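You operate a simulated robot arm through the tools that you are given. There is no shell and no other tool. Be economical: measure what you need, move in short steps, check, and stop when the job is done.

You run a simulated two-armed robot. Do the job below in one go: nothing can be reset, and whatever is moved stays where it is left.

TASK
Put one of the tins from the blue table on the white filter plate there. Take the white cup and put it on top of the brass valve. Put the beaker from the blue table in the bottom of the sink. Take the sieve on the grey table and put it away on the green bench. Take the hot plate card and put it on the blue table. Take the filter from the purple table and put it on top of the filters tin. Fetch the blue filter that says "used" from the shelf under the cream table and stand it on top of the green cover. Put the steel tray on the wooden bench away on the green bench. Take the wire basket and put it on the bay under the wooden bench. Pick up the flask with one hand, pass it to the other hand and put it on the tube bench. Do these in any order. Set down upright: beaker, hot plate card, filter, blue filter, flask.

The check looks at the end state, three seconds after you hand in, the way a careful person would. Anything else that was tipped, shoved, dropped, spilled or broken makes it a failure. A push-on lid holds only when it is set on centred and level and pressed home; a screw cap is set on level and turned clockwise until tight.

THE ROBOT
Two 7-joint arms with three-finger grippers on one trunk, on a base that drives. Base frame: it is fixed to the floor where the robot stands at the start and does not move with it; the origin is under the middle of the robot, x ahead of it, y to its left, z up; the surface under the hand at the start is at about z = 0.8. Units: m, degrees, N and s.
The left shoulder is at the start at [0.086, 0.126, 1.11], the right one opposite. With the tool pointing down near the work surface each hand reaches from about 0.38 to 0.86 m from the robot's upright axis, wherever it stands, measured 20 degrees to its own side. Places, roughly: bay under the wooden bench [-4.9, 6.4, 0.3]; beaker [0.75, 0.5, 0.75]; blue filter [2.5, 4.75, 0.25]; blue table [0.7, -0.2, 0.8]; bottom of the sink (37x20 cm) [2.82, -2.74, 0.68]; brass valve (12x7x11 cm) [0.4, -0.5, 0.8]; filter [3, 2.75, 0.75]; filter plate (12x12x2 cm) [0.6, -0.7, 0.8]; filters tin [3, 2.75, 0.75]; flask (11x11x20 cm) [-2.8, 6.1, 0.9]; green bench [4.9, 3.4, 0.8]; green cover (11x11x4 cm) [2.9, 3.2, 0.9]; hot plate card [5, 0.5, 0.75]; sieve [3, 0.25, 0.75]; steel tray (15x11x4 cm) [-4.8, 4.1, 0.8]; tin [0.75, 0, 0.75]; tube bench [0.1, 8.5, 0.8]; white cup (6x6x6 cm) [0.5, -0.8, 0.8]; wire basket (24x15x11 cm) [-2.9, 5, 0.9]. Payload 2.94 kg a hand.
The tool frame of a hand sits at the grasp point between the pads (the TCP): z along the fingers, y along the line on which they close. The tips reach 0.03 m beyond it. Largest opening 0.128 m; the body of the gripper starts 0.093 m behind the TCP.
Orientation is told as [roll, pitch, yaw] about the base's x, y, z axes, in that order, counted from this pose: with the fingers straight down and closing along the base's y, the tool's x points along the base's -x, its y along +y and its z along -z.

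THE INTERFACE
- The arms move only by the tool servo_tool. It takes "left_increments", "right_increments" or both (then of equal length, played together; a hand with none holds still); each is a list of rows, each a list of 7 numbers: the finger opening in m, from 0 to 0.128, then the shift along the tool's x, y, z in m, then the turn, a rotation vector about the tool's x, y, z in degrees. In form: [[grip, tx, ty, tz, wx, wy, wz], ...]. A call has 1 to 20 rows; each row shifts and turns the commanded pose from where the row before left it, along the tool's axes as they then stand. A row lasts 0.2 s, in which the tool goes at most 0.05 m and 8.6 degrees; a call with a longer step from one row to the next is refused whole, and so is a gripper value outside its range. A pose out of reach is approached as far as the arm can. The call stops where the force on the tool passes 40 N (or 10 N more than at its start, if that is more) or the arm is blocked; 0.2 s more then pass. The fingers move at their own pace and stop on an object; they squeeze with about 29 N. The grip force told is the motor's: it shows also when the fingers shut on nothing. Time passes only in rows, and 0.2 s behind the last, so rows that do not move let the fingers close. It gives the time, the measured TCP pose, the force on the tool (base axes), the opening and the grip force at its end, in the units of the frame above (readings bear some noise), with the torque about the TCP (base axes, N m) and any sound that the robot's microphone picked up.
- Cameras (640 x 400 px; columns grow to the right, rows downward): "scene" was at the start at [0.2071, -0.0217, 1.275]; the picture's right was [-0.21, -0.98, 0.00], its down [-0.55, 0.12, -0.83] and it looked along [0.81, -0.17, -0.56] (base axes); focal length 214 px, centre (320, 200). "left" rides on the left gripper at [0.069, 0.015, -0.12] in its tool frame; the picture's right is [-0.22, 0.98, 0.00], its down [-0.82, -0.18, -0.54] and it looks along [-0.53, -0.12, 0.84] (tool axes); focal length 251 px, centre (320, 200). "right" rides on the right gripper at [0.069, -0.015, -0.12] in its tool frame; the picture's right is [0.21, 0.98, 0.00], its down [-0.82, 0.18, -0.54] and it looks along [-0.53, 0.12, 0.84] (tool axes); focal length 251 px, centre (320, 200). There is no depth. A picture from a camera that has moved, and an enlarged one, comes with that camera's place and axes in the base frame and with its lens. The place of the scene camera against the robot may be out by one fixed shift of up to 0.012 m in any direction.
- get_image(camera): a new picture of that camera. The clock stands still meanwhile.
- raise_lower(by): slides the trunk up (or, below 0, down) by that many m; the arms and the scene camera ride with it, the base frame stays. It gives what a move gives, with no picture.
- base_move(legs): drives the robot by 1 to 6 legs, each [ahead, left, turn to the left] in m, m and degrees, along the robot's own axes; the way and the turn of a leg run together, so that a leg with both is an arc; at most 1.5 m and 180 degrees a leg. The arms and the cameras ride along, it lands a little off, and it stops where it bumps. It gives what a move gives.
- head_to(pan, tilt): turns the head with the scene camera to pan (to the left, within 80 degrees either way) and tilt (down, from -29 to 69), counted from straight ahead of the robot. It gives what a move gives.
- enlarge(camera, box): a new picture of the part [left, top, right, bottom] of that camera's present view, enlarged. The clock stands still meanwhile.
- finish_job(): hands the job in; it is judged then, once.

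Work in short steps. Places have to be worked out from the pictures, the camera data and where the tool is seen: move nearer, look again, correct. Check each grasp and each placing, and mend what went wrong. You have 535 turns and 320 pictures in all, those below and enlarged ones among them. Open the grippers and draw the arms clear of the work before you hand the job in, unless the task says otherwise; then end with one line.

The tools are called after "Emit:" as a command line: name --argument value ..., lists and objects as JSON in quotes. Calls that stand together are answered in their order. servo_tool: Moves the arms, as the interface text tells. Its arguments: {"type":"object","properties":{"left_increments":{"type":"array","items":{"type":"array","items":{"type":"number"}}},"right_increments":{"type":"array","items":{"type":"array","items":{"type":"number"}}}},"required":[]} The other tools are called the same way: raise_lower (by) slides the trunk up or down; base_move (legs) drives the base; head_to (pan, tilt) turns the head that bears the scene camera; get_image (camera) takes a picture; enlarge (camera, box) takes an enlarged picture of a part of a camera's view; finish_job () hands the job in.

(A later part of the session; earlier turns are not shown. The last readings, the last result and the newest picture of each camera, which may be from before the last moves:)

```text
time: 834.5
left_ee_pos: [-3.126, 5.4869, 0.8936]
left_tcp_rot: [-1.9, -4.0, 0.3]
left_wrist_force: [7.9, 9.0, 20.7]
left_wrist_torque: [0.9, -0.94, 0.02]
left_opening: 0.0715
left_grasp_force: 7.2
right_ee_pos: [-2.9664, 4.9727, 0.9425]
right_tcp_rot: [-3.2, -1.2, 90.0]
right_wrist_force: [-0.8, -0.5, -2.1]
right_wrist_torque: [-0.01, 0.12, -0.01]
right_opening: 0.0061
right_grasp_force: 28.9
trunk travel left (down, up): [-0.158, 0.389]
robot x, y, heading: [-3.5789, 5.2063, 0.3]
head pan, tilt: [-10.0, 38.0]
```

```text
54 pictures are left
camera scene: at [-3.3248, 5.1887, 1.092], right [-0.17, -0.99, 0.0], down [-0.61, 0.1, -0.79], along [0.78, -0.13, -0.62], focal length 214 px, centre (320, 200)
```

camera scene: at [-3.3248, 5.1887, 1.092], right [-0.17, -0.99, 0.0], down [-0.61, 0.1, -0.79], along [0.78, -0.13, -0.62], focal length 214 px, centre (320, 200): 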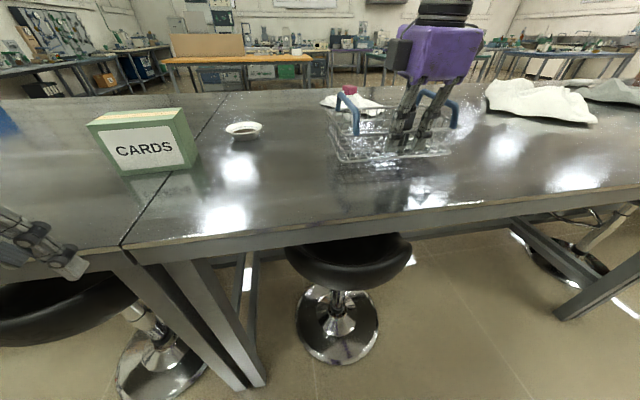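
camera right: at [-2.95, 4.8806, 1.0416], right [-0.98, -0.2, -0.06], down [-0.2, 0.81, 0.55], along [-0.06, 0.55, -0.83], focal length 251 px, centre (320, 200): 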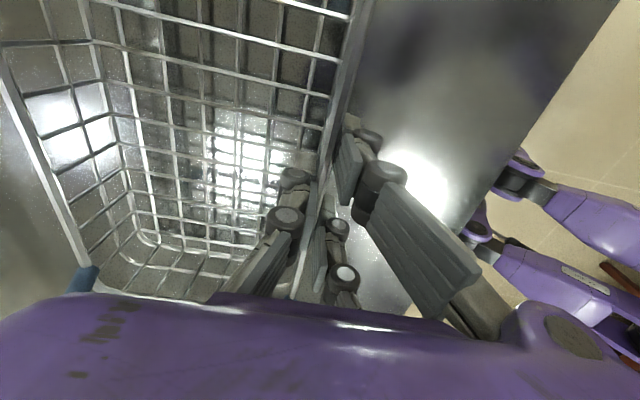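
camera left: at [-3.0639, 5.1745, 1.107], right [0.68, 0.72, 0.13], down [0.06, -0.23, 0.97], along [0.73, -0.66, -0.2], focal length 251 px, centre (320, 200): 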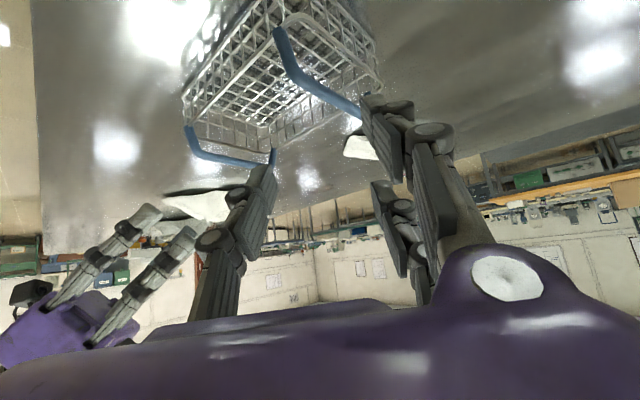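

The left hand touches the table; I raise it at once, then finish lowering the basket.

Emit:
servo_tool --left_increments '[[0.06, 0, 0, -0.03, 0, 0, 0], [0.06, 0.01, 0, -0.04, 0, 0, 0], [0.06, 0.01, 0, -0.04, 0, 0, 0], [0.06, 0, 0, -0.04, 0, 0, 0]]'

Emit:
raise_lower --by -0.015

Emit:
raise_lower --by -0.004

Emit:
servo_tool --right_increments '[[0.02, 0, 0, 0, 0, 0, 0], [0.05, 0, 0, 0, 0, 0, 0], [0.08, 0, 0, 0, 0, 0, 0], [0.08, 0, 0, -0.03, 0, 0, 0], [0.08, 0, 0, -0.04, 0, 0, 0], [0.08, 0, 0, -0.04, 0, 0, 0], [0.08, 0, 0, -0.04, 0, 0, 0], [0.08, 0, 0, -0.04, 0, 0, 0]]'

Emit:
get_image --camera "scene"

```text
time: 835.5
left_ee_pos: [-3.157, 5.4884, 1.0396]
left_tcp_rot: [-2.1, -3.7, 0.2]
left_wrist_force: [0.5, 0.5, -0.1]
left_wrist_torque: [-0.01, 0.02, 0.0]
left_opening: 0.06
left_grasp_force: 0.0
right_ee_pos: [-2.9667, 4.9721, 0.9409]
right_tcp_rot: [-3.1, -1.2, 90.0]
right_wrist_force: [-0.1, -0.9, -0.5]
right_wrist_torque: [-0.01, 0.11, 0.01]
right_opening: 0.0058
right_grasp_force: 28.4
trunk travel left (down, up): [-0.158, 0.389]
robot x, y, heading: [-3.5832, 5.2041, 0.4]
head pan, tilt: [-10.0, 38.0]
```

```text
time: 836.1
left_ee_pos: [-3.1571, 5.4908, 1.0258]
left_tcp_rot: [-2.1, -3.7, 0.2]
left_wrist_force: [1.2, 0.0, 0.7]
left_wrist_torque: [0.01, -0.03, 0.02]
left_opening: 0.0603
left_grasp_force: 0.0
right_ee_pos: [-2.9666, 4.9714, 0.9273]
right_tcp_rot: [-3.1, -1.1, 90.0]
right_wrist_force: [-0.2, 0.3, -0.5]
right_wrist_torque: [0.01, 0.09, 0.05]
right_opening: 0.0061
right_grasp_force: 29.7
trunk travel left (down, up): [-0.143, 0.404]
robot x, y, heading: [-3.5835, 5.2048, 0.1]
head pan, tilt: [-10.0, 38.0]
```

```text
time: 836.6
left_ee_pos: [-3.1572, 5.4906, 1.0217]
left_tcp_rot: [-2.0, -3.8, 0.3]
left_wrist_force: [0.1, -0.9, -0.8]
left_wrist_torque: [-0.01, -0.02, -0.02]
left_opening: 0.0601
left_grasp_force: 0.0
right_ee_pos: [-2.9654, 4.9719, 0.9225]
right_tcp_rot: [-3.2, -1.2, 90.0]
right_wrist_force: [-0.5, 0.1, 1.6]
right_wrist_torque: [-0.25, 0.12, 0.02]
right_opening: 0.0059
right_grasp_force: 29.0
trunk travel left (down, up): [-0.139, 0.408]
robot x, y, heading: [-3.582, 5.2053, 0.2]
head pan, tilt: [-10.0, 38.0]
```

```text
time: 838.4
left_ee_pos: [-3.157, 5.4903, 1.0219]
left_tcp_rot: [-2.1, -3.7, 0.2]
left_wrist_force: [-0.8, 0.2, 0.0]
left_wrist_torque: [0.03, 0.02, 0.01]
left_opening: 0.06
left_grasp_force: 0.0
right_ee_pos: [-2.9799, 4.9666, 1.1073]
right_tcp_rot: [-3.2, -1.2, 90.1]
right_wrist_force: [-0.2, -0.3, 0.2]
right_wrist_torque: [0.02, -0.02, 0.04]
right_opening: 0.0801
right_grasp_force: 0.0
right hand out of reach, approached as far as the arm can: row 8
trunk travel left (down, up): [-0.139, 0.408]
robot x, y, heading: [-3.5803, 5.2056, 0.3]
head pan, tilt: [-10.0, 38.0]
```

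```text
53 pictures are left
camera scene: at [-3.3172, 5.188, 1.0694], right [-0.17, -0.99, 0.0], down [-0.61, 0.11, -0.79], along [0.78, -0.13, -0.62], focal length 214 px, centre (320, 200)
```

scene: 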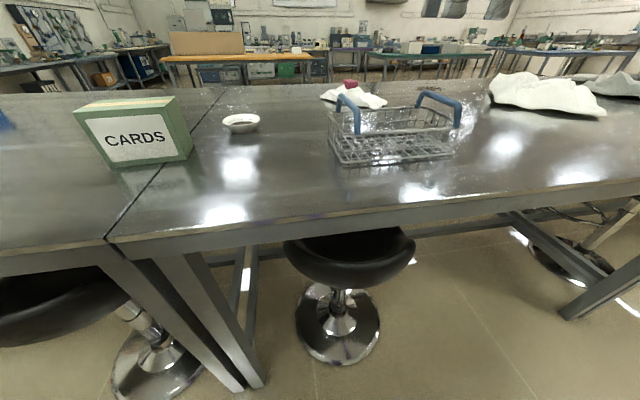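

The basket is back on the table (centre ≈(-2.89,4.974)). I turn the right hand straight, raise the trunk, and prepare the tilted grip on its right end.

Emit:
servo_tool --right_increments '[[0.1, 0, 0, 0, 0, 0, 8.2], [0.1, 0, 0, 0, 0, 0, 8.2], [0.1, 0, 0, 0, 0, 0, 8.2], [0.1, 0, 0, 0, 0, 0, 8.2], [0.1, 0, 0, 0, 0, 0, 8.2], [0.1, 0, 0, 0, 0, 0, 8.2], [0.1, 0, 0, 0, 0, 0, 8.2], [0.1, 0, 0, 0, 0, 0, 8.2], [0.1, 0, 0, 0, 0, 0, 8.2], [0.1, 0, 0, 0, 0, 0, 8.2], [0.1, 0, 0, 0, 0, 0, 8], [0.1, 0.03, -0.03, 0, 0, 0, 0], [0.1, 0.03, -0.03, 0, 0, 0, 0], [0.1, 0, 0, 0, 0, 0, 0]]'

Emit:
raise_lower --by 0.38

Emit:
base_move --legs '[[0.08, 0, 0]]'

```text
time: 841.4
left_ee_pos: [-3.1554, 5.4902, 1.0199]
left_tcp_rot: [-2.1, -3.7, 0.2]
left_wrist_force: [0.4, 1.0, -0.6]
left_wrist_torque: [-0.03, 0.01, -0.01]
left_opening: 0.0603
left_grasp_force: 0.1
right_ee_pos: [-3.0408, 4.9075, 1.1014]
right_tcp_rot: [1.2, -3.2, -0.2]
right_wrist_force: [0.3, 0.5, -0.2]
right_wrist_torque: [0.02, 0.05, -0.02]
right_opening: 0.0998
right_grasp_force: 0.1
trunk travel left (down, up): [-0.139, 0.408]
robot x, y, heading: [-3.5844, 5.207, 0.2]
head pan, tilt: [-10.0, 38.0]
```

```text
time: 845.1
left_ee_pos: [-3.1547, 5.4909, 1.4004]
left_tcp_rot: [-2.2, -3.6, 0.2]
left_wrist_force: [0.9, -0.1, 0.1]
left_wrist_torque: [-0.01, 0.02, -0.02]
left_opening: 0.06
left_grasp_force: 0.1
right_ee_pos: [-3.0833, 4.9074, 1.5406]
right_tcp_rot: [1.4, -9.6, -0.2]
right_wrist_force: [-0.6, 0.3, 0.1]
right_wrist_torque: [-0.02, 0.03, -0.01]
right_opening: 0.0996
right_grasp_force: 0.1
trunk travel left (down, up): [-0.519, 0.028]
robot x, y, heading: [-3.5823, 5.2058, 0.3]
head pan, tilt: [-10.0, 38.0]
```

```text
time: 846.1
left_ee_pos: [-3.0828, 5.4905, 1.4051]
left_tcp_rot: [-2.3, -4.1, 0.4]
left_wrist_force: [-0.2, -0.1, 0.1]
left_wrist_torque: [-0.02, -0.05, -0.03]
left_opening: 0.0602
left_grasp_force: 0.1
right_ee_pos: [-3.0112, 4.9063, 1.5442]
right_tcp_rot: [1.3, -10.0, -0.1]
right_wrist_force: [-0.7, -1.1, -0.2]
right_wrist_torque: [0.0, -0.05, -0.01]
right_opening: 0.1
right_grasp_force: 0.5
trunk travel left (down, up): [-0.519, 0.028]
robot x, y, heading: [-3.5049, 5.2045, 0.2]
head pan, tilt: [-10.0, 38.0]
```

I lower the right hand toward the basket's right end and tilt it 45°.

Emit:
servo_tool --right_increments '[[0.1, -0.0032, -0.0038, 0.0457, 0, 0, 0], [0.1, -0.0032, -0.0038, 0.0457, 0, 0, 0], [0.1, -0.0032, -0.0038, 0.0457, 0, 0, 0], [0.1, -0.0032, -0.0038, 0.0457, 0, 0, 0], [0.1, -0.0032, -0.0038, 0.0457, 0, 0, 0], [0.1, -0.0032, -0.0038, 0.0457, 0, 0, 0], [0.1, -0.0032, -0.0038, 0.0457, 0, 0, 0], [0.1, -0.0032, -0.0038, 0.0457, 0, 0, 0], [0.1, -0.0032, -0.0038, 0.04, 0, 0, 0], [0.1, 0, 0, 0, 0, -7, 0], [0.1, 0, 0, 0, 0, -7, 0], [0.1, 0, 0, 0, 0, -7, 0], [0.1, 0, 0, 0, 0, -7, 0], [0.1, 0, 0, 0, 0, -7, 0], [0.1, 0, 0, 0, 0, 0, 0]]'

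Emit:
get_image --camera "right"

```text
time: 849.3
left_ee_pos: [-3.0776, 5.4913, 1.402]
left_tcp_rot: [-2.1, -3.7, 0.3]
left_wrist_force: [-0.2, -0.1, -0.6]
left_wrist_torque: [0.01, 0.04, 0.02]
left_opening: 0.0603
left_grasp_force: 0.1
right_ee_pos: [-2.9086, 4.8826, 1.1461]
right_tcp_rot: [1.9, -44.6, -1.2]
right_wrist_force: [0.6, 1.1, -1.1]
right_wrist_torque: [-0.02, 0.01, -0.02]
right_opening: 0.0999
right_grasp_force: 0.0
trunk travel left (down, up): [-0.519, 0.028]
robot x, y, heading: [-3.5021, 5.2053, -0.1]
head pan, tilt: [-10.0, 38.0]
```

```text
52 pictures are left
camera right: at [-3.0418, 4.8669, 1.1831], right [-0.16, 0.98, -0.13], down [0.2, 0.16, 0.97], along [0.97, 0.12, -0.22], focal length 251 px, centre (320, 200)
```

right: 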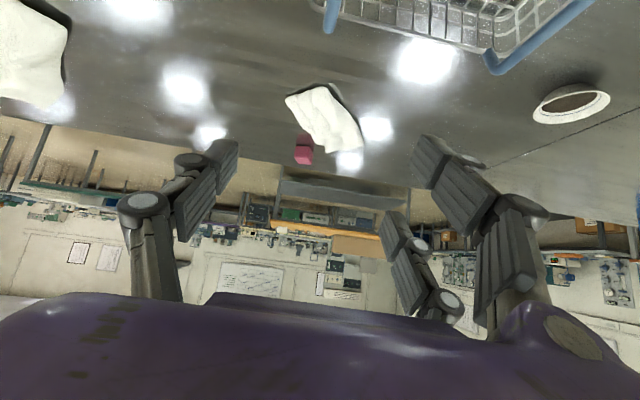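

The bar is at y≈4.881. I shift 12 mm south and lower 18 cm with the arm.

Emit:
servo_tool --right_increments '[[0.1, 0, -0.012, 0, 0, 0, 0], [0.1, 0.0285, 0, 0.028, 0, 0, 0], [0.1, 0.0285, 0, 0.028, 0, 0, 0], [0.1, 0.0285, 0, 0.028, 0, 0, 0], [0.1, 0.0285, 0, 0.028, 0, 0, 0], [0.1, 0, 0, 0, 0, 0, 0]]'

Emit:
get_image --camera "right"

```text
time: 850.7
left_ee_pos: [-3.0779, 5.4912, 1.4022]
left_tcp_rot: [-2.1, -3.8, 0.3]
left_wrist_force: [-0.2, 0.4, -0.9]
left_wrist_torque: [0.02, -0.02, -0.01]
left_opening: 0.0602
left_grasp_force: 0.1
right_ee_pos: [-2.9111, 4.8742, 0.987]
right_tcp_rot: [1.8, -44.8, -1.1]
right_wrist_force: [0.7, 0.6, 0.8]
right_wrist_torque: [-0.03, -0.04, 0.02]
right_opening: 0.0998
right_grasp_force: 0.1
trunk travel left (down, up): [-0.519, 0.028]
robot x, y, heading: [-3.5008, 5.2057, 0.1]
head pan, tilt: [-10.0, 38.0]
```

```text
51 pictures are left
camera right: at [-3.0445, 4.8589, 1.0237], right [-0.15, 0.98, -0.13], down [0.2, 0.16, 0.97], along [0.97, 0.12, -0.22], focal length 251 px, centre (320, 200)
```

right: 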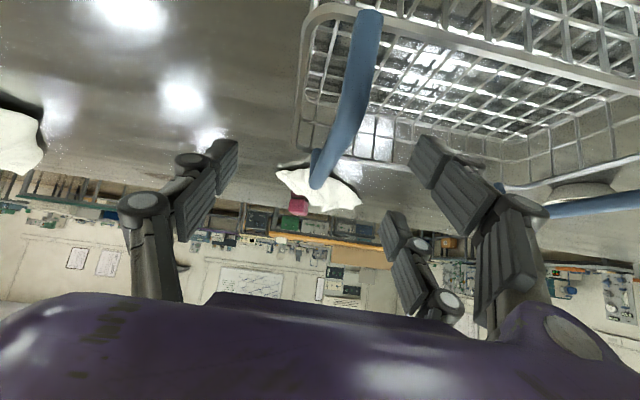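

The bar and end wall lie between the fingers. I lower 4 cm more and close.

Emit:
servo_tool --right_increments '[[0.1, 0.0143, 0, 0.0141, 0, 0, 0], [0.1, 0.0143, 0, 0.0141, 0, 0, 0], [0.08, 0, 0, 0, 0, 0, 0], [0.06, 0, 0, 0, 0, 0, 0], [0.045, 0, 0, 0, 0, 0, 0], [0.03, 0, 0, 0, 0, 0, 0], [0.0, 0, 0, 0, 0, 0, 0], [0.0, 0, 0, 0, 0, 0, 0], [0.0, 0, 0, 0, 0, 0, 0]]'

Emit:
get_image --camera "right"

```text
time: 852.7
left_ee_pos: [-3.0779, 5.491, 1.4019]
left_tcp_rot: [-2.1, -3.7, 0.3]
left_wrist_force: [1.0, 0.3, -0.8]
left_wrist_torque: [0.0, 0.03, 0.0]
left_opening: 0.0601
left_grasp_force: 0.1
right_ee_pos: [-2.9195, 4.8705, 0.9608]
right_tcp_rot: [2.0, -44.7, -1.2]
right_wrist_force: [0.2, -0.4, 1.3]
right_wrist_torque: [0.01, 0.03, 0.1]
right_opening: 0.0107
right_grasp_force: 29.1
right hand out of reach, approached as far as the arm can: row 2
trunk travel left (down, up): [-0.519, 0.028]
robot x, y, heading: [-3.5022, 5.2094, 0.2]
head pan, tilt: [-10.0, 38.0]
```

```text
50 pictures are left
camera right: at [-3.0516, 4.8549, 0.9962], right [-0.16, 0.98, -0.13], down [0.2, 0.16, 0.97], along [0.97, 0.12, -0.22], focal length 251 px, centre (320, 200)
```

right: 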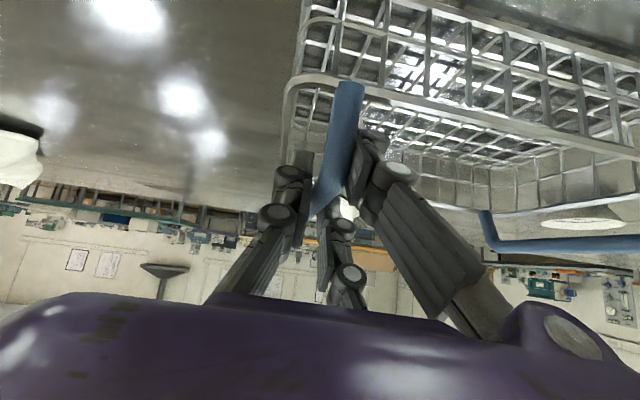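

It gripped just the handle bar. I test-lift 3 cm to see whether the basket droops.

Emit:
servo_tool --right_increments '[[0, -0.007, 0, -0.007, 0, 0, 0], [0, -0.014, 0, -0.014, 0, 0, 0], [0, 0, 0, 0, 0, 0, 0], [0, 0, 0, 0, 0, 0, 0]]'

Emit:
get_image --camera "scene"

```text
time: 853.7
left_ee_pos: [-3.0773, 5.49, 1.4006]
left_tcp_rot: [-2.2, -3.7, 0.3]
left_wrist_force: [-0.1, -0.9, 0.0]
left_wrist_torque: [0.02, -0.02, -0.01]
left_opening: 0.0602
left_grasp_force: 0.1
right_ee_pos: [-2.9186, 4.8691, 0.9899]
right_tcp_rot: [1.8, -44.7, -1.2]
right_wrist_force: [0.3, 0.4, -1.5]
right_wrist_torque: [-0.11, 0.04, 0.01]
right_opening: 0.0108
right_grasp_force: 29.0
trunk travel left (down, up): [-0.519, 0.028]
robot x, y, heading: [-3.5077, 5.205, 0.1]
head pan, tilt: [-10.0, 38.0]
```

```text
49 pictures are left
camera scene: at [-3.3912, 5.188, 1.4817], right [-0.17, -0.99, 0.0], down [-0.61, 0.1, -0.79], along [0.78, -0.13, -0.62], focal length 214 px, centre (320, 200)
```

scene: 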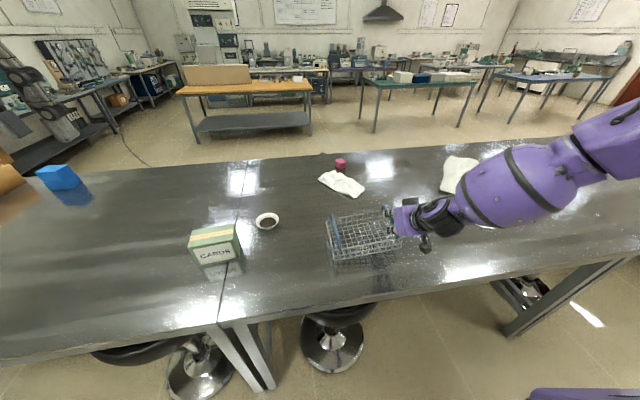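

It holds level (1.5 N). I raise it a little, back off, go north and turn to the bay again.

Emit:
servo_tool --right_increments '[[0, -0.02, 0, -0.02, 0, 0, 0], [0, -0.02, 0, -0.02, 0, 0, 0], [0, 0, 0, 0, 0, 0, 0]]'

Emit:
base_move --legs '[[-0.2, 0, 0], [0, 0.98, 0], [0, 0, 90], [0, 0, 89.5]]'

Emit:
get_image --camera "scene"

```text
time: 854.5
left_ee_pos: [-3.0771, 5.4911, 1.4014]
left_tcp_rot: [-2.1, -3.7, 0.3]
left_wrist_force: [0.6, -0.2, -0.3]
left_wrist_torque: [-0.01, -0.02, 0.02]
left_opening: 0.0598
left_grasp_force: 0.1
right_ee_pos: [-2.9178, 4.8676, 1.0459]
right_tcp_rot: [1.9, -44.6, -1.2]
right_wrist_force: [0.8, -0.5, -1.1]
right_wrist_torque: [-0.11, 0.06, -0.01]
right_opening: 0.0111
right_grasp_force: 29.0
trunk travel left (down, up): [-0.519, 0.028]
robot x, y, heading: [-3.5054, 5.2047, 0.4]
head pan, tilt: [-10.0, 38.0]
```

```text
time: 872.4
left_ee_pos: [-4.123, 5.8838, 1.4023]
left_tcp_rot: [-2.2, -3.7, -178.0]
left_wrist_force: [0.3, -0.1, -0.2]
left_wrist_torque: [0.01, -0.01, 0.01]
left_opening: 0.0599
left_grasp_force: 0.1
right_ee_pos: [-4.3014, 6.5021, 1.0466]
right_tcp_rot: [1.8, -44.7, -179.5]
right_wrist_force: [0.2, 0.6, -1.5]
right_wrist_torque: [0.11, -0.05, 0.02]
right_opening: 0.0112
right_grasp_force: 29.1
trunk travel left (down, up): [-0.519, 0.028]
robot x, y, heading: [-3.7038, 6.1816, -177.9]
head pan, tilt: [-10.0, 38.0]
```

```text
48 pictures are left
camera scene: at [-3.8371, 6.189, 1.4817], right [0.14, 0.99, 0.0], down [0.61, -0.09, -0.79], along [-0.78, 0.11, -0.62], focal length 214 px, centre (320, 200)
```

scene: 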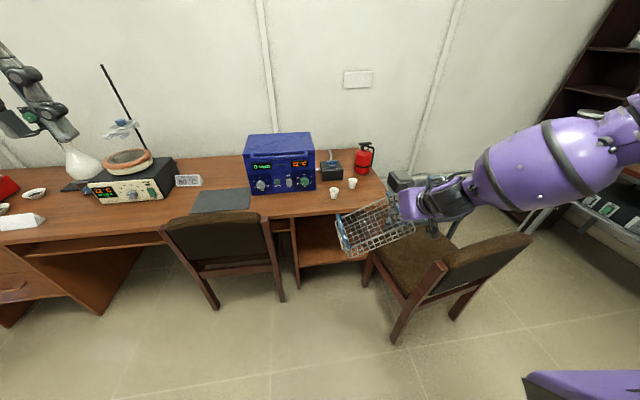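

The chairs leave little room for a bent elbow beside the bay. I'll test in free space, further south, how low the arm can reach with the shoulder kept high.

Emit:
base_move --legs '[[0.1, 0.0, -2], [-0.1, 0.42, 0]]'

Emit:
servo_tool --right_increments '[[0, 0.0265, 0, 0.0265, 0, 0, 0], [0, 0.0265, 0, 0.0265, 0, 0, 0], [0, 0.0265, 0, 0.0265, 0, 0, 0], [0, 0.0265, 0, 0.0265, 0, 0, 0], [0, 0.0265, 0, 0.0265, 0, 0, 0], [0, 0, 0, 0, 0, 0, 0]]'

Emit:
get_image --camera "scene"

```text
time: 877.3
left_ee_pos: [-4.1369, 5.4816, 1.4027]
left_tcp_rot: [-2.0, -3.8, 179.7]
left_wrist_force: [0.0, 0.8, -0.4]
left_wrist_torque: [-0.02, 0.0, 0.05]
left_opening: 0.0605
left_grasp_force: 0.1
right_ee_pos: [-4.2909, 6.1065, 1.0462]
right_tcp_rot: [1.8, -44.8, 178.2]
right_wrist_force: [-0.7, -0.4, -2.1]
right_wrist_torque: [0.04, -0.03, 0.02]
right_opening: 0.0113
right_grasp_force: 29.0
trunk travel left (down, up): [-0.519, 0.028]
robot x, y, heading: [-3.7109, 5.763, 179.5]
head pan, tilt: [-10.0, 38.0]
```

```text
time: 878.7
left_ee_pos: [-4.1365, 5.4819, 1.4038]
left_tcp_rot: [-1.9, -3.8, 179.7]
left_wrist_force: [0.6, -0.4, -0.2]
left_wrist_torque: [-0.02, 0.0, -0.01]
left_opening: 0.0599
left_grasp_force: 0.1
right_ee_pos: [-4.2587, 6.1212, 0.9423]
right_tcp_rot: [1.9, -44.7, 178.2]
right_wrist_force: [-0.1, 0.0, -0.8]
right_wrist_torque: [0.04, -0.03, 0.02]
right_opening: 0.0108
right_grasp_force: 28.9
right hand out of reach, approached as far as the arm can: row 3, 4, 5
trunk travel left (down, up): [-0.519, 0.028]
robot x, y, heading: [-3.7077, 5.7636, 179.5]
head pan, tilt: [-10.0, 38.0]
```

```text
47 pictures are left
camera scene: at [-3.8389, 5.7746, 1.4817], right [0.18, 0.98, 0.0], down [0.61, -0.11, -0.79], along [-0.78, 0.14, -0.62], focal length 214 px, centre (320, 200)
```

scene: 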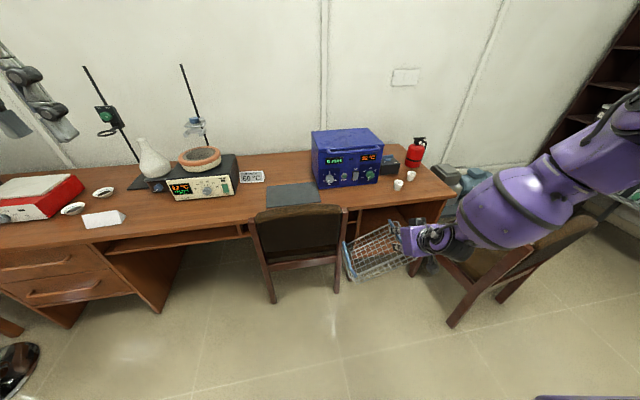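

The arm can go as low as needed with the trunk at its lowest, as long as I keep clear of both chairs. I tuck the left hand, move to (-3.90,5.96) while high, then lower the trunk in front of the bay.

Emit:
servo_tool --left_increments '[[0.06, 0.04, 0, -0.02, 0, 0, 0], [0.06, 0.04, 0, -0.02, 0, 0, 0], [0.06, 0.03, 0, -0.03, 0, 0, 0]]'

Emit:
base_move --legs '[[0.19, -0.2, 0.5]]'

Emit:
raise_lower --by -0.2

Emit:
get_image --camera "scene"

```text
time: 879.5
left_ee_pos: [-4.0223, 5.4788, 1.4641]
left_tcp_rot: [-1.9, -3.8, 179.7]
left_wrist_force: [-0.7, -0.7, 0.9]
left_wrist_torque: [-0.03, 0.03, 0.0]
left_opening: 0.0602
left_grasp_force: 0.1
right_ee_pos: [-4.2579, 6.1223, 0.9409]
right_tcp_rot: [1.9, -44.6, 178.2]
right_wrist_force: [0.4, 0.2, -1.8]
right_wrist_torque: [0.1, 0.0, -0.01]
right_opening: 0.0111
right_grasp_force: 28.8
trunk travel left (down, up): [-0.519, 0.028]
robot x, y, heading: [-3.7075, 5.7595, 179.4]
head pan, tilt: [-10.0, 38.0]
```

```text
time: 881.9
left_ee_pos: [-4.2083, 5.6759, 1.4647]
left_tcp_rot: [-2.2, -3.8, -179.9]
left_wrist_force: [1.1, 0.3, 0.0]
left_wrist_torque: [0.0, -0.04, 0.0]
left_opening: 0.0604
left_grasp_force: 0.1
right_ee_pos: [-4.448, 6.3178, 0.9424]
right_tcp_rot: [1.7, -44.7, 178.7]
right_wrist_force: [-1.3, 0.6, -1.6]
right_wrist_torque: [0.09, -0.05, -0.02]
right_opening: 0.0109
right_grasp_force: 28.8
trunk travel left (down, up): [-0.519, 0.028]
robot x, y, heading: [-3.8951, 5.9687, -180.1]
head pan, tilt: [-10.0, 38.0]
```

```text
time: 884.1
left_ee_pos: [-4.208, 5.6772, 1.2647]
left_tcp_rot: [-2.1, -3.9, -179.9]
left_wrist_force: [0.8, 0.7, 0.4]
left_wrist_torque: [-0.03, 0.01, 0.02]
left_opening: 0.0599
left_grasp_force: 0.0
right_ee_pos: [-4.4485, 6.3184, 0.7418]
right_tcp_rot: [1.9, -44.7, 178.5]
right_wrist_force: [-0.7, 0.4, -1.9]
right_wrist_torque: [0.07, -0.03, 0.0]
right_opening: 0.0109
right_grasp_force: 29.0
trunk travel left (down, up): [-0.319, 0.228]
robot x, y, heading: [-3.8957, 5.9627, -180.0]
head pan, tilt: [-10.0, 38.0]
```

```text
46 pictures are left
camera scene: at [-4.1204, 5.9755, 1.2635], right [0.17, 0.98, 0.0], down [0.61, -0.11, -0.79], along [-0.78, 0.14, -0.62], focal length 214 px, centre (320, 200)
```

scene: 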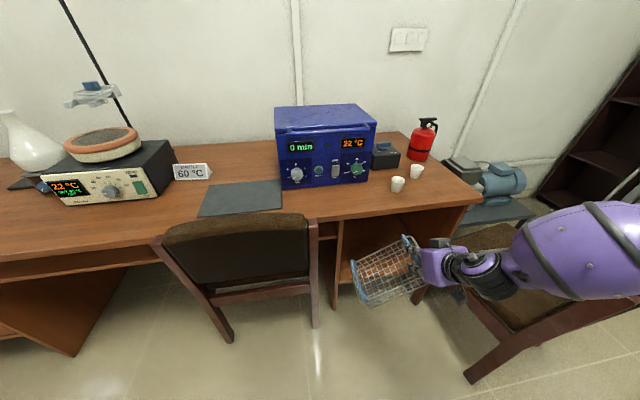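

The basket is in front of the bay; the arm clears the right chair narrowly. I move 2 cm ahead and lower 10 cm more, checking.

Emit:
base_move --legs '[[0.022, 0, 0]]'

Emit:
raise_lower --by -0.1

Emit:
raise_lower --by -0.08

Emit:
head_to --pan -25 --tilt 38

Emit:
get_image --camera "scene"

```text
time: 884.9
left_ee_pos: [-4.2306, 5.6778, 1.2645]
left_tcp_rot: [-2.0, -3.7, -179.9]
left_wrist_force: [-0.5, -0.1, -0.7]
left_wrist_torque: [-0.03, 0.0, -0.01]
left_opening: 0.06
left_grasp_force: 0.0
right_ee_pos: [-4.4689, 6.3171, 0.7421]
right_tcp_rot: [1.9, -44.7, 178.5]
right_wrist_force: [-0.2, 0.5, -1.4]
right_wrist_torque: [0.07, -0.04, 0.03]
right_opening: 0.0108
right_grasp_force: 29.7
trunk travel left (down, up): [-0.319, 0.228]
robot x, y, heading: [-3.9182, 5.9619, -180.1]
head pan, tilt: [-10.0, 38.0]
```

```text
time: 886.2
left_ee_pos: [-4.2289, 5.6781, 1.164]
left_tcp_rot: [-2.1, -3.8, -179.9]
left_wrist_force: [0.8, -0.4, -0.2]
left_wrist_torque: [0.01, 0.01, -0.01]
left_opening: 0.0599
left_grasp_force: 0.1
right_ee_pos: [-4.4692, 6.3182, 0.6421]
right_tcp_rot: [1.8, -44.7, 178.7]
right_wrist_force: [0.1, 0.1, -1.6]
right_wrist_torque: [0.05, -0.05, 0.0]
right_opening: 0.0111
right_grasp_force: 28.8
trunk travel left (down, up): [-0.219, 0.328]
robot x, y, heading: [-3.9169, 5.9629, -180.1]
head pan, tilt: [-10.0, 38.0]
```

```text
time: 887.4
left_ee_pos: [-4.23, 5.6768, 1.0849]
left_tcp_rot: [-2.1, -3.8, -179.9]
left_wrist_force: [0.1, 0.2, 0.3]
left_wrist_torque: [0.02, 0.03, 0.03]
left_opening: 0.06
left_grasp_force: 0.0
right_ee_pos: [-4.4688, 6.3175, 0.5609]
right_tcp_rot: [1.9, -44.6, 178.7]
right_wrist_force: [0.3, -0.6, -1.8]
right_wrist_torque: [0.09, -0.04, 0.01]
right_opening: 0.011
right_grasp_force: 28.9
trunk travel left (down, up): [-0.139, 0.408]
robot x, y, heading: [-3.9127, 5.9648, -180.1]
head pan, tilt: [-10.0, 38.0]
```

```text
time: 888.1
left_ee_pos: [-4.2305, 5.6777, 1.0844]
left_tcp_rot: [-2.0, -3.7, -179.9]
left_wrist_force: [0.4, 0.5, -0.1]
left_wrist_torque: [0.03, -0.02, 0.02]
left_opening: 0.06
left_grasp_force: 0.1
right_ee_pos: [-4.4698, 6.3184, 0.562]
right_tcp_rot: [1.9, -44.6, 178.7]
right_wrist_force: [0.0, 0.0, -1.2]
right_wrist_torque: [0.04, -0.01, 0.01]
right_opening: 0.0111
right_grasp_force: 29.0
trunk travel left (down, up): [-0.139, 0.408]
robot x, y, heading: [-3.9151, 5.9617, -180.1]
head pan, tilt: [-25.0, 38.0]
```

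```text
45 pictures are left
camera scene: at [-4.1984, 5.9903, 1.0726], right [0.34, 0.94, 0.0], down [0.55, -0.2, -0.81], along [-0.76, 0.28, -0.59], focal length 214 px, centre (320, 200)
```

scene: 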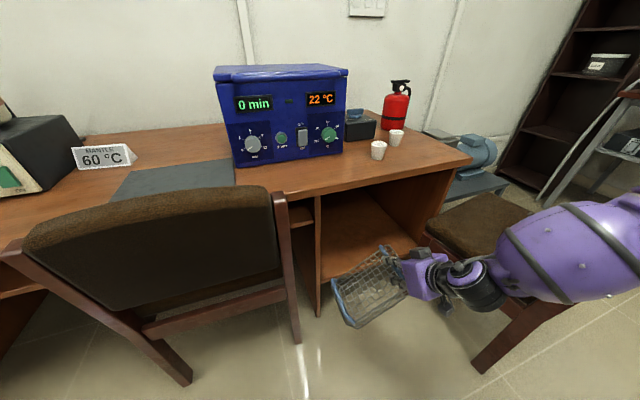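

Clear so far. I move diagonally into the bay in two legs (forward and slightly north).

Emit:
base_move --legs '[[0.09, -0.07, 0]]'

Emit:
get_image --camera "scene"

Emit:
get_image --camera "right"

```text
time: 889.4
left_ee_pos: [-4.3198, 5.7469, 1.083]
left_tcp_rot: [-2.0, -3.8, -179.9]
left_wrist_force: [-0.4, -0.3, -0.3]
left_wrist_torque: [-0.01, -0.01, -0.01]
left_opening: 0.06
left_grasp_force: 0.0
right_ee_pos: [-4.5596, 6.3875, 0.561]
right_tcp_rot: [1.9, -44.6, 178.7]
right_wrist_force: [-0.8, 0.6, -1.8]
right_wrist_torque: [0.0, -0.06, 0.01]
right_opening: 0.0109
right_grasp_force: 29.1
trunk travel left (down, up): [-0.139, 0.408]
robot x, y, heading: [-4.0055, 6.0354, -179.9]
head pan, tilt: [-25.0, 38.0]
```

```text
44 pictures are left
camera scene: at [-4.2886, 6.0604, 1.0727], right [0.34, 0.94, 0.0], down [0.55, -0.2, -0.81], along [-0.76, 0.28, -0.58], focal length 214 px, centre (320, 200)
```

scene: 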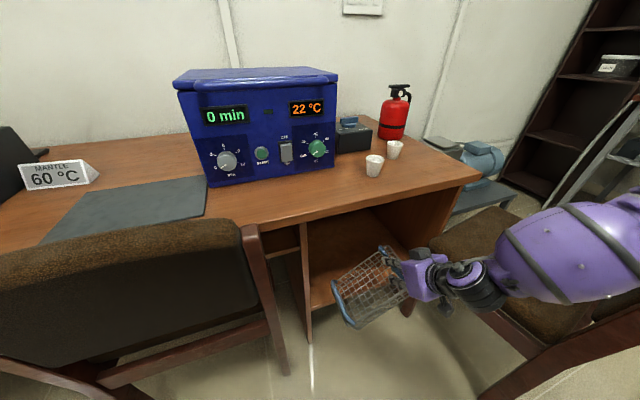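

```text
43 pictures are left
camera right: at [-4.4256, 6.4048, 0.5973], right [0.15, -0.98, -0.13], down [-0.2, -0.16, 0.97], along [-0.97, -0.12, -0.22], focal length 251 px, centre (320, 200)
```

right: 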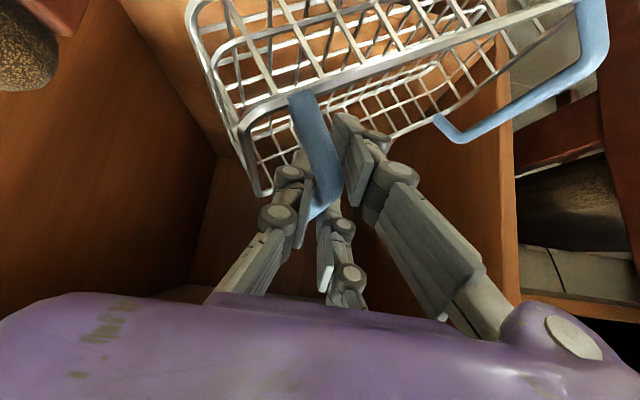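

Clearance on both sides is fine. I go 12 cm further in (3 cm north).

Emit:
base_move --legs '[[0.12, -0.03, 0]]'

Emit:
get_image --camera "right"

```text
time: 890.7
left_ee_pos: [-4.4388, 5.7786, 1.0845]
left_tcp_rot: [-2.1, -3.7, -179.9]
left_wrist_force: [-0.5, 0.0, -0.1]
left_wrist_torque: [0.0, -0.05, 0.01]
left_opening: 0.06
left_grasp_force: 0.1
right_ee_pos: [-4.6785, 6.4173, 0.561]
right_tcp_rot: [1.9, -44.6, 178.6]
right_wrist_force: [0.2, -1.8, -2.2]
right_wrist_torque: [0.03, -0.04, -0.01]
right_opening: 0.0111
right_grasp_force: 28.7
trunk travel left (down, up): [-0.139, 0.408]
robot x, y, heading: [-4.1261, 6.0659, -180.1]
head pan, tilt: [-25.0, 38.0]
```

```text
42 pictures are left
camera right: at [-4.545, 6.4348, 0.5973], right [0.15, -0.98, -0.13], down [-0.2, -0.16, 0.97], along [-0.97, -0.12, -0.22], focal length 251 px, centre (320, 200)
```

right: 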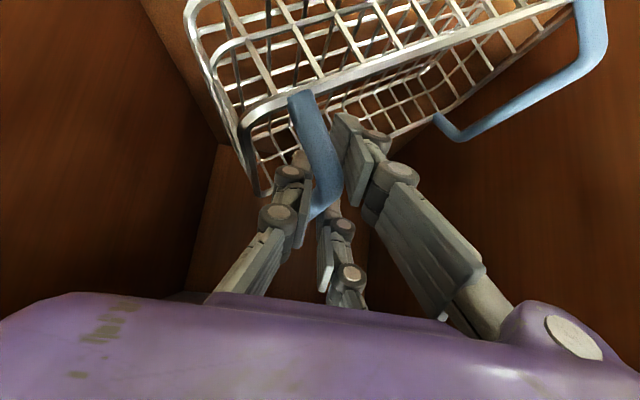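

The basket is inside. I lower with the trunk step by step.

Emit:
raise_lower --by -0.04

Emit:
raise_lower --by -0.03

Emit:
raise_lower --by -0.03

Emit:
raise_lower --by -0.03

Emit:
get_image --camera "right"

```text
time: 891.5
left_ee_pos: [-4.4379, 5.7776, 1.0458]
left_tcp_rot: [-2.0, -3.8, -179.9]
left_wrist_force: [-0.4, 0.3, -0.3]
left_wrist_torque: [-0.02, 0.05, -0.01]
left_opening: 0.0598
left_grasp_force: 0.1
right_ee_pos: [-4.6783, 6.4181, 0.5218]
right_tcp_rot: [1.9, -44.6, 178.7]
right_wrist_force: [-0.4, -0.7, -1.1]
right_wrist_torque: [0.05, -0.07, -0.04]
right_opening: 0.0111
right_grasp_force: 29.1
trunk travel left (down, up): [-0.099, 0.448]
robot x, y, heading: [-4.1232, 6.0643, -180.0]
head pan, tilt: [-25.0, 38.0]
```

```text
time: 892.3
left_ee_pos: [-4.4396, 5.778, 1.0134]
left_tcp_rot: [-2.1, -3.9, -179.9]
left_wrist_force: [0.1, 0.1, -0.1]
left_wrist_torque: [-0.01, 0.01, 0.0]
left_opening: 0.0599
left_grasp_force: 0.0
right_ee_pos: [-4.6783, 6.4175, 0.4905]
right_tcp_rot: [2.0, -44.7, 178.6]
right_wrist_force: [-0.4, -0.2, -1.5]
right_wrist_torque: [0.04, -0.06, 0.0]
right_opening: 0.011
right_grasp_force: 28.9
trunk travel left (down, up): [-0.069, 0.478]
robot x, y, heading: [-4.1255, 6.0658, -179.7]
head pan, tilt: [-25.0, 38.0]
```

```text
time: 893.0
left_ee_pos: [-4.4473, 5.7786, 0.9837]
left_tcp_rot: [-2.2, -3.4, -179.9]
left_wrist_force: [-0.4, -0.2, 0.0]
left_wrist_torque: [-0.01, -0.02, -0.01]
left_opening: 0.0599
left_grasp_force: 0.1
right_ee_pos: [-4.6771, 6.4179, 0.4618]
right_tcp_rot: [1.8, -44.6, 178.7]
right_wrist_force: [-0.2, -0.1, -2.0]
right_wrist_torque: [0.09, -0.05, -0.01]
right_opening: 0.0108
right_grasp_force: 28.9
trunk travel left (down, up): [-0.039, 0.508]
robot x, y, heading: [-4.1258, 6.0646, -179.9]
head pan, tilt: [-25.0, 38.0]
```

```text
time: 893.8
left_ee_pos: [-4.445, 5.7776, 0.9549]
left_tcp_rot: [-2.1, -3.4, -179.9]
left_wrist_force: [-0.5, -0.2, -0.8]
left_wrist_torque: [-0.05, -0.01, 0.01]
left_opening: 0.0601
left_grasp_force: 0.0
right_ee_pos: [-4.6787, 6.4175, 0.4296]
right_tcp_rot: [1.7, -44.7, 178.7]
right_wrist_force: [-0.7, -0.3, -1.4]
right_wrist_torque: [-0.03, 0.1, 0.0]
right_opening: 0.0106
right_grasp_force: 29.0
trunk travel left (down, up): [-0.009, 0.538]
robot x, y, heading: [-4.1253, 6.0643, -180.1]
head pan, tilt: [-25.0, 38.0]
```

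```text
41 pictures are left
camera right: at [-4.5444, 6.4346, 0.4675], right [0.15, -0.98, -0.13], down [-0.21, -0.16, 0.97], along [-0.97, -0.12, -0.23], focal length 251 px, centre (320, 200)
```

right: 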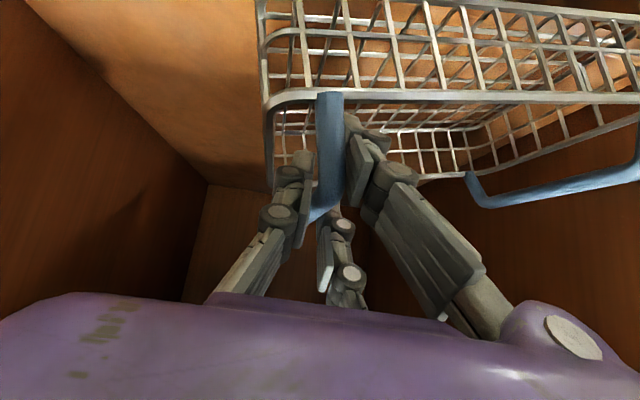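

The basket has levelled itself on the shelf. I raise the left hand away from the chair, and lower the right a little more until the basket rests fully.

Emit:
servo_tool --left_increments '[[0.06, 0, 0, -0.04, 0, 0, 0], [0.06, 0.03, 0, -0.04, 0, 0, 0], [0.06, 0.03, 0, -0.04, 0, 0, 0], [0.06, 0, 0, 0, 0, 0, 0]]'

Emit:
raise_lower --by -0.008

Emit:
servo_tool --right_increments '[[0, 0.005, 0, 0.005, 0, 0, 0], [0, 0.005, 0, 0.005, 0, 0, 0], [0, 0, 0, 0, 0, 0, 0]]'

```text
time: 894.8
left_ee_pos: [-4.4319, 5.8318, 0.9889]
left_tcp_rot: [-2.2, -3.5, -179.9]
left_wrist_force: [0.0, -0.4, 0.3]
left_wrist_torque: [0.0, 0.03, 0.02]
left_opening: 0.06
left_grasp_force: 0.1
left hand out of reach, approached as far as the arm can: row 1, 2, 3
right_ee_pos: [-4.6783, 6.4171, 0.4316]
right_tcp_rot: [1.9, -44.6, 178.6]
right_wrist_force: [1.1, -0.4, -0.6]
right_wrist_torque: [-0.03, 0.05, -0.05]
right_opening: 0.0107
right_grasp_force: 29.0
trunk travel left (down, up): [-0.009, 0.538]
robot x, y, heading: [-4.1274, 6.0624, -180.0]
head pan, tilt: [-25.0, 38.0]
```

```text
time: 895.3
left_ee_pos: [-4.4312, 5.8319, 0.9799]
left_tcp_rot: [-2.2, -3.3, -179.9]
left_wrist_force: [0.2, -0.2, 0.0]
left_wrist_torque: [-0.02, 0.02, -0.04]
left_opening: 0.0597
left_grasp_force: 0.1
right_ee_pos: [-4.6775, 6.4183, 0.4228]
right_tcp_rot: [1.9, -44.7, 178.5]
right_wrist_force: [-0.6, 0.2, -1.3]
right_wrist_torque: [-0.04, 0.06, -0.05]
right_opening: 0.0108
right_grasp_force: 29.1
trunk travel left (down, up): [-0.001, 0.546]
robot x, y, heading: [-4.1244, 6.0637, -180.1]
head pan, tilt: [-25.0, 38.0]
```

```text
time: 896.1
left_ee_pos: [-4.4329, 5.8312, 0.9793]
left_tcp_rot: [-2.3, -3.5, -179.9]
left_wrist_force: [0.1, -0.1, 0.1]
left_wrist_torque: [0.01, -0.01, -0.02]
left_opening: 0.0601
left_grasp_force: 0.1
right_ee_pos: [-4.6787, 6.4177, 0.409]
right_tcp_rot: [1.9, -44.7, 178.7]
right_wrist_force: [-0.1, 0.0, -0.3]
right_wrist_torque: [-0.04, 0.07, -0.05]
right_opening: 0.0107
right_grasp_force: 29.2
trunk travel left (down, up): [-0.001, 0.546]
robot x, y, heading: [-4.1245, 6.0641, -179.9]
head pan, tilt: [-25.0, 38.0]
```

Almost resting; a bit lower still.

Emit:
servo_tool --right_increments '[[0, 0.005, 0, 0.005, 0, 0, 0], [0, 0.004, 0, 0.004, 0, 0, 0], [0, 0, 0, 0, 0, 0, 0]]'

Emit:
servo_tool --right_increments '[[0, 0.005, 0, 0.005, 0, 0, 0], [0, 0.004, 0, 0.004, 0, 0, 0], [0, 0, 0, 0, 0, 0, 0]]'

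Emit:
get_image --camera "right"

```text
time: 896.9
left_ee_pos: [-4.4332, 5.8313, 0.9809]
left_tcp_rot: [-2.2, -3.4, -179.9]
left_wrist_force: [0.1, 0.4, 0.1]
left_wrist_torque: [-0.01, 0.04, -0.02]
left_opening: 0.0601
left_grasp_force: 0.1
right_ee_pos: [-4.678, 6.4161, 0.3967]
right_tcp_rot: [1.9, -44.7, 178.6]
right_wrist_force: [-0.8, 0.0, -0.7]
right_wrist_torque: [-0.02, 0.05, -0.01]
right_opening: 0.0109
right_grasp_force: 28.8
trunk travel left (down, up): [-0.001, 0.546]
robot x, y, heading: [-4.1244, 6.0627, -179.7]
head pan, tilt: [-25.0, 38.0]
```

```text
time: 897.7
left_ee_pos: [-4.4335, 5.831, 0.98]
left_tcp_rot: [-2.2, -3.5, -179.9]
left_wrist_force: [-0.4, 0.7, -0.5]
left_wrist_torque: [0.01, 0.02, 0.01]
left_opening: 0.0598
left_grasp_force: 0.0
right_ee_pos: [-4.6785, 6.4161, 0.3832]
right_tcp_rot: [1.8, -44.7, 178.6]
right_wrist_force: [0.5, 0.3, -0.6]
right_wrist_torque: [0.02, 0.02, 0.01]
right_opening: 0.0104
right_grasp_force: 28.8
trunk travel left (down, up): [-0.001, 0.546]
robot x, y, heading: [-4.1248, 6.0645, -180.1]
head pan, tilt: [-25.0, 38.0]
```

```text
40 pictures are left
camera right: at [-4.5441, 6.4337, 0.4196], right [0.15, -0.98, -0.13], down [-0.2, -0.16, 0.97], along [-0.97, -0.12, -0.22], focal length 251 px, centre (320, 200)
```

right: 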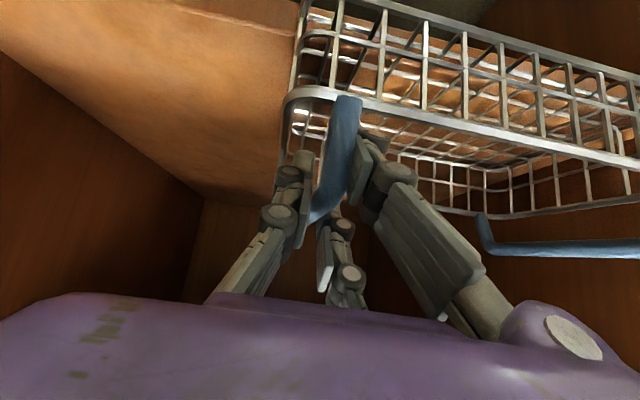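

The south end rests; the north end is still slightly up in the grip. I lower a bit more.

Emit:
servo_tool --right_increments '[[0, 0.005, 0, 0.005, 0, 0, 0], [0, 0.005, 0, 0.005, 0, 0, 0], [0, 0, 0, 0, 0, 0, 0]]'

Emit:
servo_tool --right_increments '[[0, 0.005, 0, 0.005, 0, 0, 0], [0, 0.005, 0, 0.005, 0, 0, 0], [0, 0, 0, 0, 0, 0, 0]]'

Emit:
head_to --pan -40 --tilt 45

Emit:
get_image --camera "scene"

```text
time: 898.5
left_ee_pos: [-4.4322, 5.8297, 0.9806]
left_tcp_rot: [-2.2, -3.6, -179.9]
left_wrist_force: [0.3, 0.1, -0.6]
left_wrist_torque: [0.02, -0.01, 0.01]
left_opening: 0.0599
left_grasp_force: 0.0
right_ee_pos: [-4.6792, 6.4156, 0.3716]
right_tcp_rot: [1.8, -45.1, 178.8]
right_wrist_force: [-6.1, -1.9, 19.0]
right_wrist_torque: [0.13, 0.11, 0.26]
right_opening: 0.0086
right_grasp_force: 28.7
trunk travel left (down, up): [-0.001, 0.546]
robot x, y, heading: [-4.126, 6.0659, -180.3]
head pan, tilt: [-25.0, 38.0]
```

```text
time: 899.1
left_ee_pos: [-4.4341, 5.8312, 0.9802]
left_tcp_rot: [-2.2, -3.4, -180.0]
left_wrist_force: [-0.4, 0.5, -0.3]
left_wrist_torque: [0.0, 0.0, 0.0]
left_opening: 0.0601
left_grasp_force: 0.1
right_ee_pos: [-4.6798, 6.414, 0.365]
right_tcp_rot: [1.9, -45.5, 178.9]
right_wrist_force: [2.7, -2.4, 12.2]
right_wrist_torque: [-0.01, -0.41, 0.06]
right_opening: 0.007
right_grasp_force: 27.8
trunk travel left (down, up): [-0.001, 0.546]
robot x, y, heading: [-4.1243, 6.0613, -179.9]
head pan, tilt: [-25.0, 38.0]
stopped in row 2 (right hand): the force on the tool passed its limit at 44 N (the readings are from after the stop); the commanded pose is now the measured one
```

```text
time: 899.9
left_ee_pos: [-4.431, 5.8297, 0.9808]
left_tcp_rot: [-2.1, -3.5, -180.0]
left_wrist_force: [0.6, 0.6, 1.1]
left_wrist_torque: [0.0, 0.0, 0.02]
left_opening: 0.0601
left_grasp_force: 0.1
right_ee_pos: [-4.6796, 6.4155, 0.3639]
right_tcp_rot: [1.9, -45.3, 179.0]
right_wrist_force: [-3.8, -3.5, 13.8]
right_wrist_torque: [0.05, 0.0, 0.07]
right_opening: 0.0073
right_grasp_force: 26.6
trunk travel left (down, up): [-0.001, 0.546]
robot x, y, heading: [-4.1275, 6.0669, -179.9]
head pan, tilt: [-40.0, 45.0]
```

```text
39 pictures are left
camera scene: at [-4.432, 6.1091, 0.9289], right [0.6, 0.8, 0.0], down [0.54, -0.41, -0.73], along [-0.59, 0.44, -0.68], focal length 214 px, centre (320, 200)
```

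scene: 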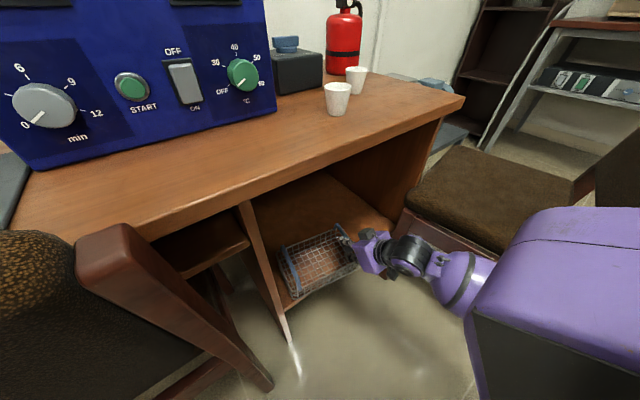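

The basket is on the shelf's front. I relieve the pressure, open the hand, and check that it rests stably.

Emit:
servo_tool --right_increments '[[0, -0.003, 0, -0.003, 0, 0, 0], [0.012, 0, 0, 0, 0, 0, 0], [0.018, 0, 0, 0, 0, 0, 0], [0.026, 0, 0, 0, 0, 0, 0], [0.036, 0, 0, 0, 0, 0, 0], [0.036, 0, 0, 0, 0, 0, 0]]'

Emit:
get_image --camera "right"

Emit:
enlarge --camera "scene" --box '[220, 180, 420, 330]'

```text
time: 901.3
left_ee_pos: [-4.4331, 5.8308, 0.9804]
left_tcp_rot: [-2.3, -3.5, -179.8]
left_wrist_force: [-0.6, -1.0, -0.2]
left_wrist_torque: [0.01, 0.01, 0.0]
left_opening: 0.0602
left_grasp_force: 0.0
right_ee_pos: [-4.6801, 6.416, 0.3657]
right_tcp_rot: [1.9, -45.2, 178.8]
right_wrist_force: [-0.2, -1.0, 0.5]
right_wrist_torque: [0.01, 0.0, 0.01]
right_opening: 0.0361
right_grasp_force: 0.0
trunk travel left (down, up): [-0.001, 0.546]
robot x, y, heading: [-4.1256, 6.0626, -179.9]
head pan, tilt: [-40.0, 45.0]
```

```text
38 pictures are left
camera right: at [-4.5456, 6.4329, 0.4012], right [0.15, -0.98, -0.13], down [-0.19, -0.16, 0.97], along [-0.97, -0.12, -0.21], focal length 251 px, centre (320, 200)
```

right: 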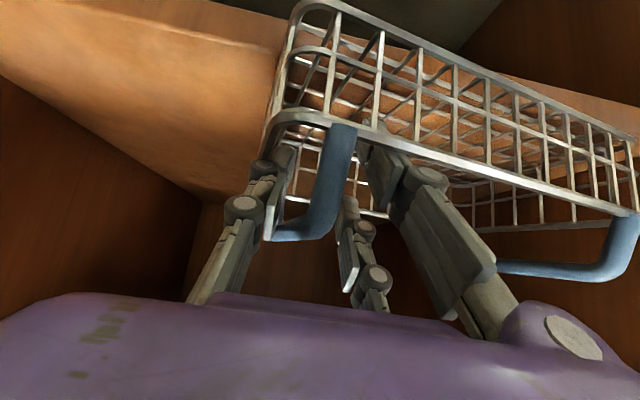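

```text
2.67 times, centred on (320, 255) of scene
camera zoom: at [-4.4327, 6.1098, 0.9288], right [0.6, 0.8, 0.0], down [0.54, -0.41, -0.73], along [-0.59, 0.44, -0.68], focal length 572 px, centre (320, 53)
```

zoom: 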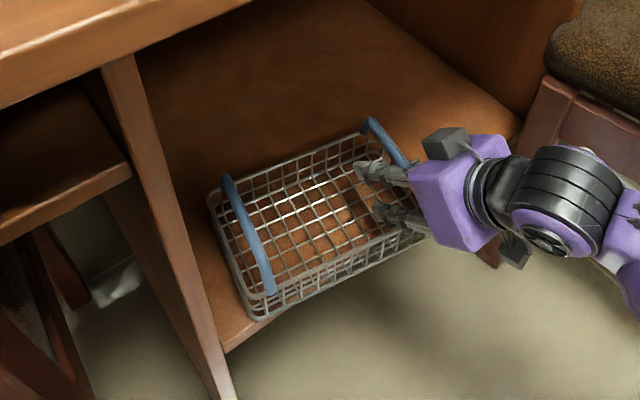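

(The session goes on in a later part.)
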